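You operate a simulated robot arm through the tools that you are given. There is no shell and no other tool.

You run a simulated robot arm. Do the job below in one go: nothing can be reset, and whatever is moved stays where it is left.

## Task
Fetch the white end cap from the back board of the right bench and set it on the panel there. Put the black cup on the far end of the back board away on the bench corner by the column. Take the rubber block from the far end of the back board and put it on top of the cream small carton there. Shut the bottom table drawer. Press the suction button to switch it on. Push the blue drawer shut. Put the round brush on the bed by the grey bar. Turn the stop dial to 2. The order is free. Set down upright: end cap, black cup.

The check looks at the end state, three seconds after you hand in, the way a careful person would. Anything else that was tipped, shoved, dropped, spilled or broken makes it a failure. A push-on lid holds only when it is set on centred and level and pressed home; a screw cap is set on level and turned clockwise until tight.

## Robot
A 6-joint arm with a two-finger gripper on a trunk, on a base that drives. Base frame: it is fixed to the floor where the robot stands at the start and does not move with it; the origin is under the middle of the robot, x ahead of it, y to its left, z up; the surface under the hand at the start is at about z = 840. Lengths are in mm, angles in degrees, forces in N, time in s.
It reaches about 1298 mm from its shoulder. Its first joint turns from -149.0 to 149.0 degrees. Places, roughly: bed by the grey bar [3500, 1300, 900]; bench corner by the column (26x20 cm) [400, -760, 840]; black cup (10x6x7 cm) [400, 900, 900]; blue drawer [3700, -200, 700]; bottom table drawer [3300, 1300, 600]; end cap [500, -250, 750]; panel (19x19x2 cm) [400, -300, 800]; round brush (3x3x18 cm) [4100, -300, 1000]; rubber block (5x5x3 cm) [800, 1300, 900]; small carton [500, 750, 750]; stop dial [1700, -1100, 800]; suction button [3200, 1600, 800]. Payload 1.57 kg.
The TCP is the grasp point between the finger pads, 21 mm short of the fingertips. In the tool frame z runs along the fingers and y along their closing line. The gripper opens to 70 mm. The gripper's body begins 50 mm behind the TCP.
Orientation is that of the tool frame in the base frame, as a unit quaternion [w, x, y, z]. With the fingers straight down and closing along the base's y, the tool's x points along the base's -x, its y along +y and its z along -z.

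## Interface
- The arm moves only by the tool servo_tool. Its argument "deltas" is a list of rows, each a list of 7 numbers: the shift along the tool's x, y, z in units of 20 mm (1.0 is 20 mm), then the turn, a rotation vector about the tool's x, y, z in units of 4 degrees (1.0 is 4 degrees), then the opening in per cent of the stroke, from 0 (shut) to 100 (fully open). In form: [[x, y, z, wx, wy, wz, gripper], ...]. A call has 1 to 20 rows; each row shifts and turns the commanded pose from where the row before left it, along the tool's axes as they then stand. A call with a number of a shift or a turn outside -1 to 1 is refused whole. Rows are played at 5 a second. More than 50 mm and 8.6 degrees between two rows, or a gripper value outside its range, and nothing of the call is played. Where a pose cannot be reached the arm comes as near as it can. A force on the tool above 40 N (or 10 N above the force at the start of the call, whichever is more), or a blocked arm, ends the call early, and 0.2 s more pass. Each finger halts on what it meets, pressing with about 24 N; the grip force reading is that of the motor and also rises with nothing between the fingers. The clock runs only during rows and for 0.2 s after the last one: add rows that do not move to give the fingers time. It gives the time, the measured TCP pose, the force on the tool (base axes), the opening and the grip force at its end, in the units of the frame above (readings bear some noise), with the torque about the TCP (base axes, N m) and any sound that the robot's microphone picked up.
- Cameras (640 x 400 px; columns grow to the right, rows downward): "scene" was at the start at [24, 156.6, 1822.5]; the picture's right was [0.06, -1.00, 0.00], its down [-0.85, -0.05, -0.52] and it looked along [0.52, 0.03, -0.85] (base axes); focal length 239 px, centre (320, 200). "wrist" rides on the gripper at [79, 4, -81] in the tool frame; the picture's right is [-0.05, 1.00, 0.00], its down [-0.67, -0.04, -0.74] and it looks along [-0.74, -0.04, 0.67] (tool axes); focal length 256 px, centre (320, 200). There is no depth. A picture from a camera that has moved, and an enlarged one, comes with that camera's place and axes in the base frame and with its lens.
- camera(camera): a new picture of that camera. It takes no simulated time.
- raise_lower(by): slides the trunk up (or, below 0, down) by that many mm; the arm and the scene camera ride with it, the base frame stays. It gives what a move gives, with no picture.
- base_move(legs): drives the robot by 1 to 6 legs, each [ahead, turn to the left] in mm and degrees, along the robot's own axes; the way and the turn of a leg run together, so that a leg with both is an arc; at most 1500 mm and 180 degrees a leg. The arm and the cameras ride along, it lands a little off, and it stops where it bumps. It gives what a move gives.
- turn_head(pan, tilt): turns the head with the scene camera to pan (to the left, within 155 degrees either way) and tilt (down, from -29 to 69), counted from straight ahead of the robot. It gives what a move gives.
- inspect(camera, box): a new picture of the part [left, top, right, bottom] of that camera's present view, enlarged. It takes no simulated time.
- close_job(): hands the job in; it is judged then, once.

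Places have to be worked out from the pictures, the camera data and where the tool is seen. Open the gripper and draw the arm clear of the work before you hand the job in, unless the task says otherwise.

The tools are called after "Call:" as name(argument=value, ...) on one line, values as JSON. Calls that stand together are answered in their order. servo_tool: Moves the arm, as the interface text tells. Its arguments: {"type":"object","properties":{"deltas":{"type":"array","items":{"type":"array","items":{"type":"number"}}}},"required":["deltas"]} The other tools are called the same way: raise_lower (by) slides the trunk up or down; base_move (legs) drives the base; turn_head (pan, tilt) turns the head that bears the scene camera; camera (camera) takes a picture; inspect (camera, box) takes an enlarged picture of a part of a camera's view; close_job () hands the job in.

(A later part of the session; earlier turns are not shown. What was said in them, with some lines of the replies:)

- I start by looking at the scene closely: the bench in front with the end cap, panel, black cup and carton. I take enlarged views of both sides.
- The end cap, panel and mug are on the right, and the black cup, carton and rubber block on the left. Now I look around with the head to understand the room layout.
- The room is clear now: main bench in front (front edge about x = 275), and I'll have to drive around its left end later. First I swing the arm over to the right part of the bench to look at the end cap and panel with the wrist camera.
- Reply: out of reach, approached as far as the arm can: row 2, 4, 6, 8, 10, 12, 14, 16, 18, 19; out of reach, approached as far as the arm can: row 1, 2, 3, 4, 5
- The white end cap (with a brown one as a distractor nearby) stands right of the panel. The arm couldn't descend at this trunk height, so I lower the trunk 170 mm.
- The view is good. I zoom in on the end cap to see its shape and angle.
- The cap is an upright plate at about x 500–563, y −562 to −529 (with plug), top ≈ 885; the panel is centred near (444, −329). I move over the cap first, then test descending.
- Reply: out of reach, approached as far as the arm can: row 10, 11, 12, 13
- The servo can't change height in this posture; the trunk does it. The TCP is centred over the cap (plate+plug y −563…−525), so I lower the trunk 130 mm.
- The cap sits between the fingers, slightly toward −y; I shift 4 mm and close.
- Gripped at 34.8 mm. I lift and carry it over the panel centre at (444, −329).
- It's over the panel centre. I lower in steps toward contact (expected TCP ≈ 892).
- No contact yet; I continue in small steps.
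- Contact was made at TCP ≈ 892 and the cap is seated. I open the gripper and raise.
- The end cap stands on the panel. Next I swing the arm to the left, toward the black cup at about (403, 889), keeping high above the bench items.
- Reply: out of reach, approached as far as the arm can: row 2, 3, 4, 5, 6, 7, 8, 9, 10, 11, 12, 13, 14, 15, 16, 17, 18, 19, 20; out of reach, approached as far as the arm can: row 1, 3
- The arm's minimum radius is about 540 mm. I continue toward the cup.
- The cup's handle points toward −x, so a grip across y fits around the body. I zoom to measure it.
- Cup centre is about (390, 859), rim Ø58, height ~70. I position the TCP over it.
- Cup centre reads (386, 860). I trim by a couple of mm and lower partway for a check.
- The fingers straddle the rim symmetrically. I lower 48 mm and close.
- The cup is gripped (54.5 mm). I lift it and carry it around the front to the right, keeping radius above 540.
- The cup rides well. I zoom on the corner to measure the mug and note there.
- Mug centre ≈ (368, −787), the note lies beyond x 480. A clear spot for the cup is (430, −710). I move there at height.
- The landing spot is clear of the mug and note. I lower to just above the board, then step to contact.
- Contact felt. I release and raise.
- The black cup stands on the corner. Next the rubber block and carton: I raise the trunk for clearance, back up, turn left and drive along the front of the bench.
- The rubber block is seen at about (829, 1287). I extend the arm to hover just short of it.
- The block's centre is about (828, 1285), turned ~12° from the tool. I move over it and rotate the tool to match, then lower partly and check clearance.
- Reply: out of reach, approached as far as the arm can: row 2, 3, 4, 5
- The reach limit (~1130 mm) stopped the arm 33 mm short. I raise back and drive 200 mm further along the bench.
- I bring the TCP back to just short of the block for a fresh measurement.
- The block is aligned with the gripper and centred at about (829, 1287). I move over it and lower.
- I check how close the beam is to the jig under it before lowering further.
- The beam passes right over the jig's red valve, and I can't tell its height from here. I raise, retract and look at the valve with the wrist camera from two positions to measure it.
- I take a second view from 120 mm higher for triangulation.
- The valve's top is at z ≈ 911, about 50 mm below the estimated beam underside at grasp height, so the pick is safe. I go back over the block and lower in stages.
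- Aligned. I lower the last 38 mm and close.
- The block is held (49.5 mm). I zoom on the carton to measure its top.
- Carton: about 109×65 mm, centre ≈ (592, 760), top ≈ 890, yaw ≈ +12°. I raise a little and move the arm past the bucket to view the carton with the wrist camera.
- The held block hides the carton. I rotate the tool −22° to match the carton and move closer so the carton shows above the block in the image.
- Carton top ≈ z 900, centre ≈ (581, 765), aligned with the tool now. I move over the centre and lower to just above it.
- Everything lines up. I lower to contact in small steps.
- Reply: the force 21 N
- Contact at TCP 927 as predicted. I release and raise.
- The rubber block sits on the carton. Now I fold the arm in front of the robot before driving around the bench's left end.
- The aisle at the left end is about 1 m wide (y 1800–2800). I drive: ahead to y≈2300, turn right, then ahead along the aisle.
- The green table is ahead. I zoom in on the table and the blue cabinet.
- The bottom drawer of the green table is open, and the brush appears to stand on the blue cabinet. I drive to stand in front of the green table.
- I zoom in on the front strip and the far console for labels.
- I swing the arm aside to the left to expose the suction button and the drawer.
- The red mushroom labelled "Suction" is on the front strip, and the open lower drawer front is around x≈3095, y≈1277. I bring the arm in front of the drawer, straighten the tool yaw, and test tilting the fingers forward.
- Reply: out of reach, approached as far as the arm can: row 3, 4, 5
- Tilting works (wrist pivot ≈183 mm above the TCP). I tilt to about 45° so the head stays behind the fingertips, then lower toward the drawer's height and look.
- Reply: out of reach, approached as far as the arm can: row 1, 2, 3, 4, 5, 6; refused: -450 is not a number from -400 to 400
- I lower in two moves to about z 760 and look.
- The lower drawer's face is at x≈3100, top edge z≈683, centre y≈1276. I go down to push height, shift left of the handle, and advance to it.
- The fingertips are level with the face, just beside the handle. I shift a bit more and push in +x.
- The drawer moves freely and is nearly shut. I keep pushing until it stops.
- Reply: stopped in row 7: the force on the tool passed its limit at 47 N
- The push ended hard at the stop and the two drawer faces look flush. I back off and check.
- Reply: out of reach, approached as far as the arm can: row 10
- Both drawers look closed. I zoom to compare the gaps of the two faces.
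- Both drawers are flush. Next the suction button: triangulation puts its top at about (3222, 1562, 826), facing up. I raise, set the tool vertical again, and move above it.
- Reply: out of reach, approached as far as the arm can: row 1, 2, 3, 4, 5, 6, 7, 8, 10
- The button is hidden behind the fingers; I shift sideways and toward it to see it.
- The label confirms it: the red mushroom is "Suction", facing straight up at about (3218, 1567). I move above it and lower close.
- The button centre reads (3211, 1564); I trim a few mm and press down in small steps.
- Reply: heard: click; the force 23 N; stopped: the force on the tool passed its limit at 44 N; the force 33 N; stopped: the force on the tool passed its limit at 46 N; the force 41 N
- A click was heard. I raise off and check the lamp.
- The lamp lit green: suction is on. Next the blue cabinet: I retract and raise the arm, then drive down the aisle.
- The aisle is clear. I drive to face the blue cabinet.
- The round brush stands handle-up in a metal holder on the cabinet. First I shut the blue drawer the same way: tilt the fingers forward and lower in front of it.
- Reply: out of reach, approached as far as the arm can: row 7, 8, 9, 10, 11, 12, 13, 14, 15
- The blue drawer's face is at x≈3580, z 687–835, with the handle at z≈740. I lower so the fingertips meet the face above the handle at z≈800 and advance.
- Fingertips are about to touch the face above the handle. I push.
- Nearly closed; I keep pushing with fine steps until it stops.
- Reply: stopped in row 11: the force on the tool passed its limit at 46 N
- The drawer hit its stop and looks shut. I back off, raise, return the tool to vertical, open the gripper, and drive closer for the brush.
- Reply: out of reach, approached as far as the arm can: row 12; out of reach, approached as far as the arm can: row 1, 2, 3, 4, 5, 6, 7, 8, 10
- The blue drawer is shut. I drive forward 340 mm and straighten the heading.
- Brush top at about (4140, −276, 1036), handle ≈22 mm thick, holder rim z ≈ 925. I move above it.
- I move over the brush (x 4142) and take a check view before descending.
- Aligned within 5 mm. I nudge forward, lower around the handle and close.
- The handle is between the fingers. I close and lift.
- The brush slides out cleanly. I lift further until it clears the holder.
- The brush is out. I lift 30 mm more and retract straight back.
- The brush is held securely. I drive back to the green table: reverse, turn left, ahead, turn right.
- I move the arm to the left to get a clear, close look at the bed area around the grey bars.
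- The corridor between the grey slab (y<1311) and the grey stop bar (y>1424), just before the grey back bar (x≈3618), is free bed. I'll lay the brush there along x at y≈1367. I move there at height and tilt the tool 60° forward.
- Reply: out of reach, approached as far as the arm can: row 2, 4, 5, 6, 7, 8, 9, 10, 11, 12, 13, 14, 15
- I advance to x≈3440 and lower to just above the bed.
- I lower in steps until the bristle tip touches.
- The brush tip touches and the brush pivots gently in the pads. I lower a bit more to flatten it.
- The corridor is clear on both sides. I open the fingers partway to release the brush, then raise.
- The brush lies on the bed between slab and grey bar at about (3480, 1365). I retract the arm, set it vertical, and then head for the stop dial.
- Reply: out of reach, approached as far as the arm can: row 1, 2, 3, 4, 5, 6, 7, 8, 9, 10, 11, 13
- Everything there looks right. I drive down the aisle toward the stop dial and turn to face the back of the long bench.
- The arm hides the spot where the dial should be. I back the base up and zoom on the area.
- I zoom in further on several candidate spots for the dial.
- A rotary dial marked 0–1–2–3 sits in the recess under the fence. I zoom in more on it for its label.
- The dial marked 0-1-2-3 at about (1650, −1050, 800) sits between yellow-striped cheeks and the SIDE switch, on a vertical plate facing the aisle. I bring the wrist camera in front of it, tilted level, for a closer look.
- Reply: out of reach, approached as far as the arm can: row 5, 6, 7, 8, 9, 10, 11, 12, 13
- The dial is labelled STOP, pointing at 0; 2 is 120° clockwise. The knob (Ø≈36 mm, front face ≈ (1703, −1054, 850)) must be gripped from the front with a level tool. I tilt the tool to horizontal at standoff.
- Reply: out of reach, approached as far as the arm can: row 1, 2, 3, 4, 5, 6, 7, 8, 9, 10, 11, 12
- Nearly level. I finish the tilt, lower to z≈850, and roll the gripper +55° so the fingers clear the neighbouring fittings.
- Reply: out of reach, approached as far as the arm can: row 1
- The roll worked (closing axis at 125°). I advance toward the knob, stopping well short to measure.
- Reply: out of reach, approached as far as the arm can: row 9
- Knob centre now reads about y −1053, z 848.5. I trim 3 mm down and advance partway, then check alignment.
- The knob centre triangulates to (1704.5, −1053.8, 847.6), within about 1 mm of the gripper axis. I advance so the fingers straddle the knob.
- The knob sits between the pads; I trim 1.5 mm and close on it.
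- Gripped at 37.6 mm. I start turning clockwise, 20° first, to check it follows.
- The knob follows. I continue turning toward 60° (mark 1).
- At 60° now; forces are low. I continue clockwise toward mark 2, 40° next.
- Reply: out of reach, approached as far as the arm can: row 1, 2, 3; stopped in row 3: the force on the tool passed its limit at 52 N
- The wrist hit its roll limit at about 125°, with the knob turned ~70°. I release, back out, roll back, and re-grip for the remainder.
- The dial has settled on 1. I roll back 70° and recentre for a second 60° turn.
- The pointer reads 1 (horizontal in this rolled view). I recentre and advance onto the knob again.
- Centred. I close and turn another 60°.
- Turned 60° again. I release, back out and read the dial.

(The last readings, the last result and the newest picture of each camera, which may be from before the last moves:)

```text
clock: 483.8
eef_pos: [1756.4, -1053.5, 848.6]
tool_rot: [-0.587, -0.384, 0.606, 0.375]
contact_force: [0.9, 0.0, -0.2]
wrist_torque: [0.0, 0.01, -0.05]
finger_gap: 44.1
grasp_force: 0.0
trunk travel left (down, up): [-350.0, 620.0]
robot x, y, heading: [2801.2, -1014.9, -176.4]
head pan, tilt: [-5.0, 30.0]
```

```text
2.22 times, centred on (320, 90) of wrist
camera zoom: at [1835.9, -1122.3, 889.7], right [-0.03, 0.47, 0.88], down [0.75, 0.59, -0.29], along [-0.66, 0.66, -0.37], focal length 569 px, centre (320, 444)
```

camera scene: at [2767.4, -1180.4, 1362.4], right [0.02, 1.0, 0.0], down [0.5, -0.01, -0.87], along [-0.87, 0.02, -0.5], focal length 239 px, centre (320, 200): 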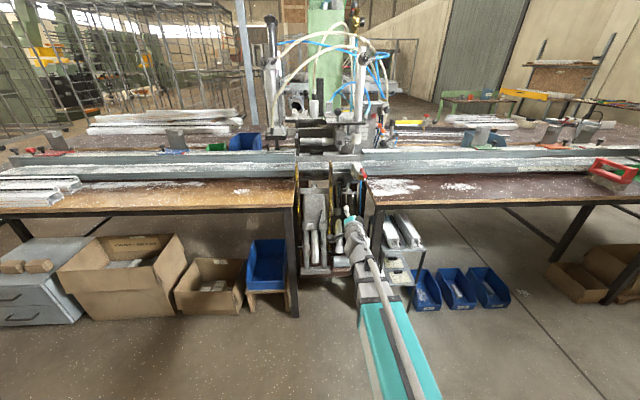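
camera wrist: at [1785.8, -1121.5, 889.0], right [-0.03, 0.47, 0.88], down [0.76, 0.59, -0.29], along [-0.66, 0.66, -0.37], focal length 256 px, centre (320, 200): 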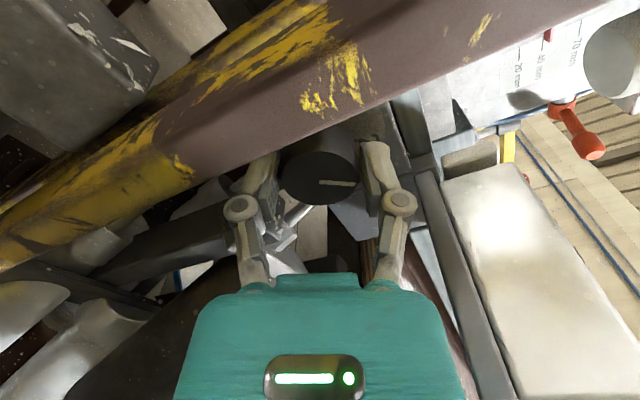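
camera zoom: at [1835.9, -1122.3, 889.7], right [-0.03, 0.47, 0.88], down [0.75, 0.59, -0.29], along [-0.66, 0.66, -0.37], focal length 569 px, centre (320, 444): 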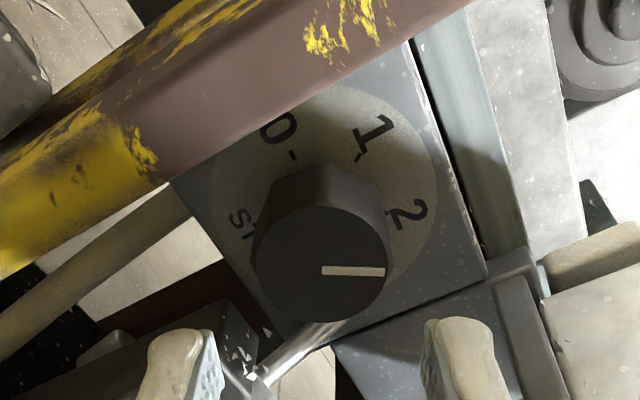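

The pointer appears to sit at 2. I back out, un-roll, and take a straight-on view to confirm.

Call:
servo_tool(deltas=[[0, 0, -1, 0, 0, 0, 63], [0, 0, -1, 0, 0, 0, 63], [0, 0, -1, 0, 0, 0, 63], [0, 0, -1, 0, 0, 0, 63], [0, 0, -1, 0, 0, 0, 63], [0, 0, -1, 0, 0, 0, 63], [0, 0, -1, 0, 0, 0, 63], [0, 0, -1, 0, 0, 0, 63], [0, 0, -1, 0, 0, 0, 63], [0, 0, -1, 0, 0, 0, 63], [0, 0, -1, 0, 0, 0, 63], [0, 0, -1, 0, 0, 0, 63]])

Call:
servo_tool(deltas=[[0, 0, 0, 0, 0, -1, 63], [0, 0, 0, 0, 0, -1, 63], [0, 0, 0, 0, 0, -1, 63], [0, 0, 0, 0, 0, -1, 63], [0, 0, 0, 0, 0, -1, 63], [0, 0, 0, 0, 0, -1, 63], [0, 0, 0, 0, 0, -1, 63], [0, 0, 0, 0, 0, -1, 63], [0, 0, 0, 0, 0, -1, 63], [0, 0, 0, 0, 0, -1, 63], [0, 0, 0, 0, 0, -1, 63], [0, 0, 0, 0, 0, -1, 63], [0, 0, 0, 0, 0, -1, 63], [0, 0, 0, 0, 0, -1, 63], [0, 0, 0, 0, 0, -1, 63], [0, 0, 0, 0, 0, -1, 63], [0, 0, 0, 0, 0, -1, 63], [0, 0, 0, 0, 0, -1, 63], [0, 0, 0, 0, 0, -1, 63], [0, 0, 0, 0, 0, -1, 63]])

Call:
servo_tool(deltas=[[0, 0, 0, 0, 0, -1, 63], [0, 0, 0, 0, 0, -1, 63], [0, 0, 0, 0, 0, -1, 63], [0, 0, 0, 0, 0, -1, 63], [0, 0, 0, 0, 0, -1, 63], [0, 0, 0, 0, 0, -1, 63], [0, 0, 0, 0, 0, -1, 63], [0, 0, 0, 0, 0, -1, 63], [0, 0, 0, 0, 0, -0.75, 63], [0, 0, 0, 0, 0, 0, 63]])

Call:
raise_lower(by=140)

Call:
servo_tool(deltas=[[0, 0, 0, 0, 1, 0, 63], [0, 0, 0, 0, 1, 0, 63], [0, 0, 0, 0, 1, 0, 63], [0, 0, 0, 0, 1, 0, 63], [0, 0, 0, 0, 1, 0, 63], [0, 0, 0, 0, 1, 0, 63], [0, 0, 0, 0, 1, 0, 63], [0, 0, 0, 0, 1, 0, 63], [0, 0, 0, 0, 1, 0, 63], [0, 0, 0, 0, 1, 0, 63], [0, 0, 0, 0, 1, 0, 63], [0, 0, 0, 0, 0.6, 0, 63], [0, 0, 0, 0, 0, 0, 63]])

Call:
camera(camera="wrist")

Call:
inspect(camera="wrist", box=[280, 130, 370, 210])

```text
clock: 486.4
eef_pos: [1998.8, -1052.4, 848.0]
tool_rot: [-0.586, -0.387, 0.607, 0.373]
contact_force: [-0.3, 0.5, 0.5]
wrist_torque: [0.02, 0.0, 0.01]
finger_gap: 44.0
grasp_force: 0.0
out of reach, approached as far as the arm can: row 2, 6
trunk travel left (down, up): [-350.0, 620.0]
robot x, y, heading: [2800.2, -1014.2, -176.2]
head pan, tilt: [-5.0, 30.0]
```

```text
clock: 490.6
eef_pos: [1998.6, -1051.7, 848.4]
tool_rot: [0.208, 0.685, -0.217, -0.663]
contact_force: [0.6, -0.2, -0.3]
wrist_torque: [0.0, -0.01, 0.01]
finger_gap: 44.0
grasp_force: 0.0
out of reach, approached as far as the arm can: row 3
trunk travel left (down, up): [-350.0, 620.0]
robot x, y, heading: [2800.6, -1014.2, -176.3]
head pan, tilt: [-5.0, 30.0]
```

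```text
clock: 492.8
eef_pos: [1996.9, -1051.9, 847.9]
tool_rot: [0.0, 0.719, -0.001, -0.695]
contact_force: [0.6, -0.8, 0.2]
wrist_torque: [0.02, -0.03, -0.01]
finger_gap: 44.2
grasp_force: 0.1
trunk travel left (down, up): [-350.0, 620.0]
robot x, y, heading: [2800.6, -1016.8, -176.3]
head pan, tilt: [-5.0, 30.0]
```

```text
clock: 494.5
eef_pos: [1997.0, -1052.1, 988.3]
tool_rot: [-0.001, 0.718, -0.001, -0.696]
contact_force: [-0.3, -0.1, 1.0]
wrist_torque: [-0.01, 0.0, -0.01]
finger_gap: 44.1
grasp_force: 0.1
trunk travel left (down, up): [-490.0, 480.0]
robot x, y, heading: [2802.4, -1019.5, -176.3]
head pan, tilt: [-5.0, 30.0]
```

```text
clock: 497.3
eef_pos: [1996.8, -1047.9, 863.0]
tool_rot: [-0.004, 0.923, -0.008, -0.384]
contact_force: [-0.2, -0.6, -0.4]
wrist_torque: [-0.03, 0.01, -0.03]
finger_gap: 44.0
grasp_force: 0.1
out of reach, approached as far as the arm can: row 1, 2, 3, 4, 5, 6, 7, 8, 9, 10, 11, 12
trunk travel left (down, up): [-490.0, 480.0]
robot x, y, heading: [2801.9, -1018.6, -176.3]
head pan, tilt: [-5.0, 30.0]
```

```text
taken
camera wrist: at [2109.2, -1053.7, 865.2], right [-0.05, -1.0, 0.04], down [0.06, 0.04, 1.0], along [-1.0, 0.06, 0.06], focal length 256 px, centre (320, 200)
```

wrist: 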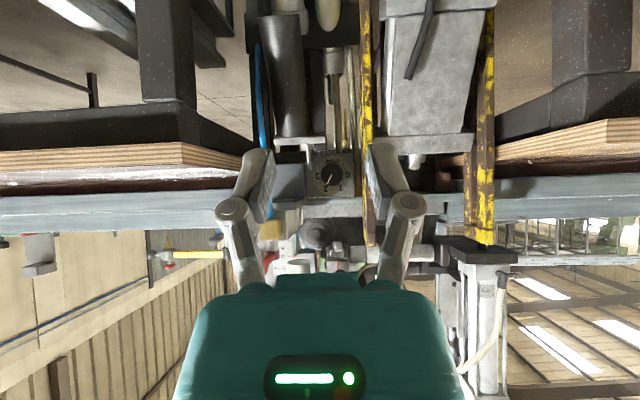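

```text
5.00 times, centred on (325, 170) of wrist
camera zoom: at [2109.2, -1053.7, 865.2], right [-0.05, -1.0, 0.04], down [0.06, 0.04, 1.0], along [-1.0, 0.06, 0.06], focal length 1280 px, centre (295, 350)
```

zoom: 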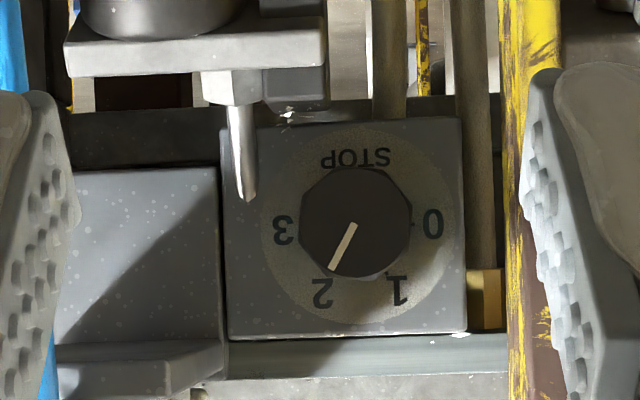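

The dial points exactly at 2. I now raise and fold the arm clear with the gripper open, and look over the results.

Call:
raise_lower(by=340)

Call:
servo_tool(deltas=[[0, 0, 0, 0, 1, 0, 100], [0, 0, 0, 0, 1, 0, 100], [0, 0, 0, 0, 1, 0, 100], [0, 0, 0, 0, 1, 0, 100], [0, 0, 0, 0, 1, 0, 100], [0, 0, 0, 0, 1, 0, 100], [0, 0, 0, 0, 1, 0, 100], [0, 0, 0, 0, 1, 0, 100], [0, 0, 0, 0, 1, 0, 100], [0, 0, 0, 0, 1, 0, 100], [0, 0, 0, 0, 1, 0, 100], [0, 0, 0, 0, 0, 0, 100]])

Call:
turn_head(pan=-15, tilt=25)

Call:
camera(camera="scene")

Call:
inspect(camera="scene", box=[270, 120, 450, 230])

Call:
inspect(camera="scene", box=[400, 120, 640, 260])

```text
clock: 500.6
eef_pos: [1996.9, -1047.9, 1204.3]
tool_rot: [-0.003, 0.923, -0.007, -0.384]
contact_force: [-0.8, 0.5, 0.3]
wrist_torque: [-0.02, 0.01, 0.02]
finger_gap: 43.8
grasp_force: 0.0
trunk travel left (down, up): [-830.0, 140.0]
robot x, y, heading: [2804.0, -1014.0, -176.3]
head pan, tilt: [-5.0, 30.0]
```

```text
clock: 503.2
eef_pos: [1995.2, -1048.4, 1147.7]
tool_rot: [-0.001, 1.0, -0.007, -0.009]
contact_force: [0.3, -0.9, 0.1]
wrist_torque: [0.01, 0.0, -0.01]
finger_gap: 70.0
grasp_force: 0.1
out of reach, approached as far as the arm can: row 1, 2, 3, 4, 5, 6, 7, 8, 10
trunk travel left (down, up): [-830.0, 140.0]
robot x, y, heading: [2801.2, -1015.4, -176.4]
head pan, tilt: [-5.0, 30.0]
```

```text
clock: 504.0
eef_pos: [1997.4, -1049.0, 1148.6]
tool_rot: [0.0, 1.0, -0.008, -0.01]
contact_force: [-0.4, 0.6, 0.4]
wrist_torque: [0.04, 0.0, 0.01]
finger_gap: 69.9
grasp_force: 0.0
trunk travel left (down, up): [-830.0, 140.0]
robot x, y, heading: [2801.7, -1015.0, -176.5]
head pan, tilt: [-15.0, 25.0]
```

```text
taken
camera scene: at [2767.4, -1164.5, 1847.4], right [0.19, 0.98, 0.0], down [0.41, -0.08, -0.91], along [-0.89, 0.18, -0.42], focal length 239 px, centre (320, 200)
```

scene: 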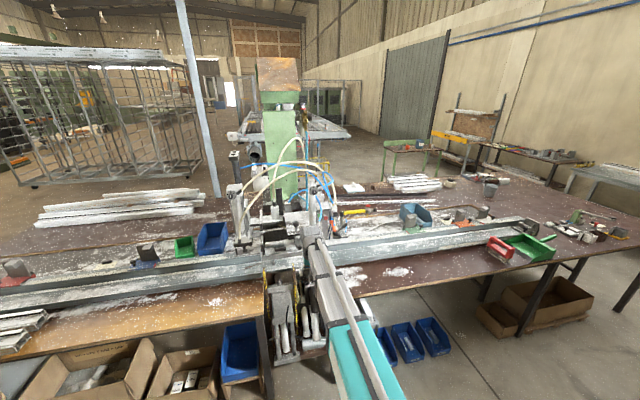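

```text
3.56 times, centred on (360, 175) of scene
camera zoom: at [2767.4, -1164.5, 1847.4], right [0.19, 0.98, 0.0], down [0.41, -0.08, -0.91], along [-0.89, 0.18, -0.42], focal length 849 px, centre (178, 289)
```

zoom: 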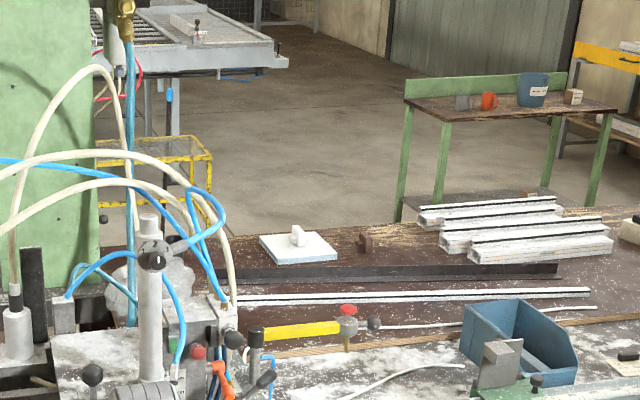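

```text
2.67 times, centred on (520, 190) of scene
camera zoom: at [2767.4, -1164.5, 1847.4], right [0.19, 0.98, 0.0], down [0.41, -0.08, -0.91], along [-0.89, 0.18, -0.42], focal length 637 px, centre (-213, 227)
```

zoom: 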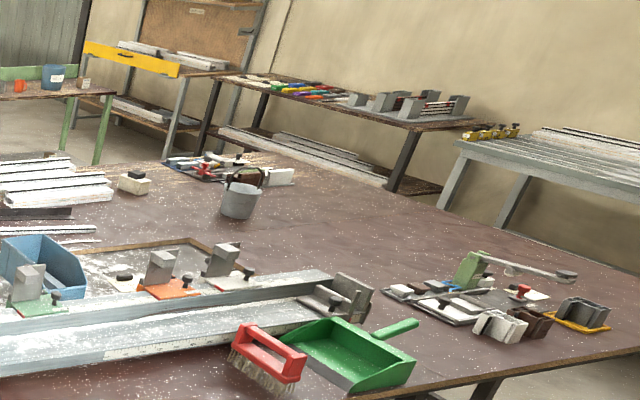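

All results visible from here look right: the end cap stands on the panel, the block is on the carton, and the dial is at 2. I retract the arm fully, then hand in.

Call:
servo_tool(deltas=[[1, 0, 0, 0, 0, 0, 100], [1, 0, 0, 0, 0, 0, 100], [1, 0, 0, 0, 0, 0, 100], [1, 0, 0, 0, 0, 0, 100], [1, 0, 0, 0, 0, 0, 100], [1, 0, 0, 0, 0, 0, 100], [1, 0, 0, 0, 0, 0, 100], [1, 0, 0, 0, 0, 0, 100], [1, 0, 0, 0, 0, 0, 100], [0, 0, 0, 0, 0, 0, 100]])

Call:
turn_head(pan=-115, tilt=25)

Call:
camera(camera="scene")

```text
clock: 506.2
eef_pos: [2177.0, -1049.7, 1150.1]
tool_rot: [0.0, 1.0, -0.008, -0.01]
contact_force: [0.2, -0.5, -1.0]
wrist_torque: [-0.02, -0.02, 0.0]
finger_gap: 70.0
grasp_force: 0.0
trunk travel left (down, up): [-830.0, 140.0]
robot x, y, heading: [2801.4, -1016.6, -176.6]
head pan, tilt: [-15.0, 25.0]
```

```text
clock: 507.9
eef_pos: [2176.7, -1050.3, 1149.5]
tool_rot: [-0.001, 1.0, -0.008, -0.009]
contact_force: [-0.2, -1.1, 1.2]
wrist_torque: [-0.01, 0.02, 0.03]
finger_gap: 70.1
grasp_force: 0.0
trunk travel left (down, up): [-830.0, 140.0]
robot x, y, heading: [2801.8, -1018.6, -176.3]
head pan, tilt: [-115.0, 25.0]
```

```text
taken
camera scene: at [2891.1, -1096.4, 1847.4], right [0.93, -0.36, 0.0], down [-0.15, -0.39, -0.91], along [0.33, 0.85, -0.42], focal length 239 px, centre (320, 200)
```

scene: 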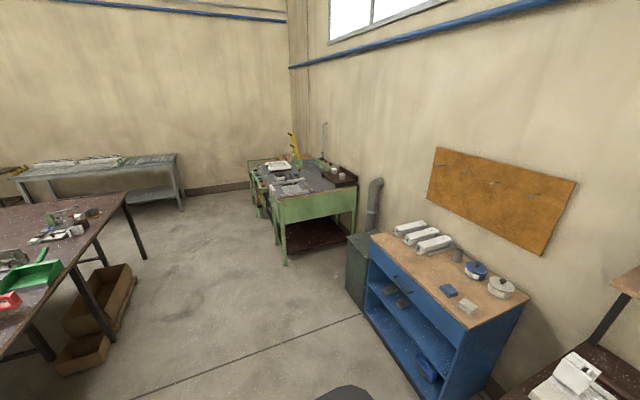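

The blue drawer and the green table's drawer look shut, nothing appears tipped or displaced, and the arm is clear with the gripper open. I hand the job in.

Call:
close_job()

```text
The job is handed in.
```

I did all eight jobs and handed the work in; I don't know the result of the check.

- **End cap:** it stands upright on the panel. I confirmed this in the final views.
- **Black cup:** it stands upright on the bench corner, beside the white mug and note that were already there. I last saw it just after setting it down. The column hid it in the final views.
- **Rubber block:** it sits on top of the cream carton, confirmed in the final views.
- **Bottom table drawer:** I pushed it until it hit its stop, and its face is flush with the upper drawer.
- **Suction button:** I pressed it once, heard a click, and the lamp beside it lit green.
- **Blue drawer:** I pushed it until it hit its stop, and it looks shut.
- **Round brush:** it lies flat on the table bed, between the grey stop bar and the grey slab. "Bed by the grey bar" could mean more than one spot there. I chose the free strip closest to the place given.
- **Stop dial:** a straight-on view shows the pointer at 2.

I saw nothing tipped or shoved in the final views. The arm is clear of the work, with the gripper open.
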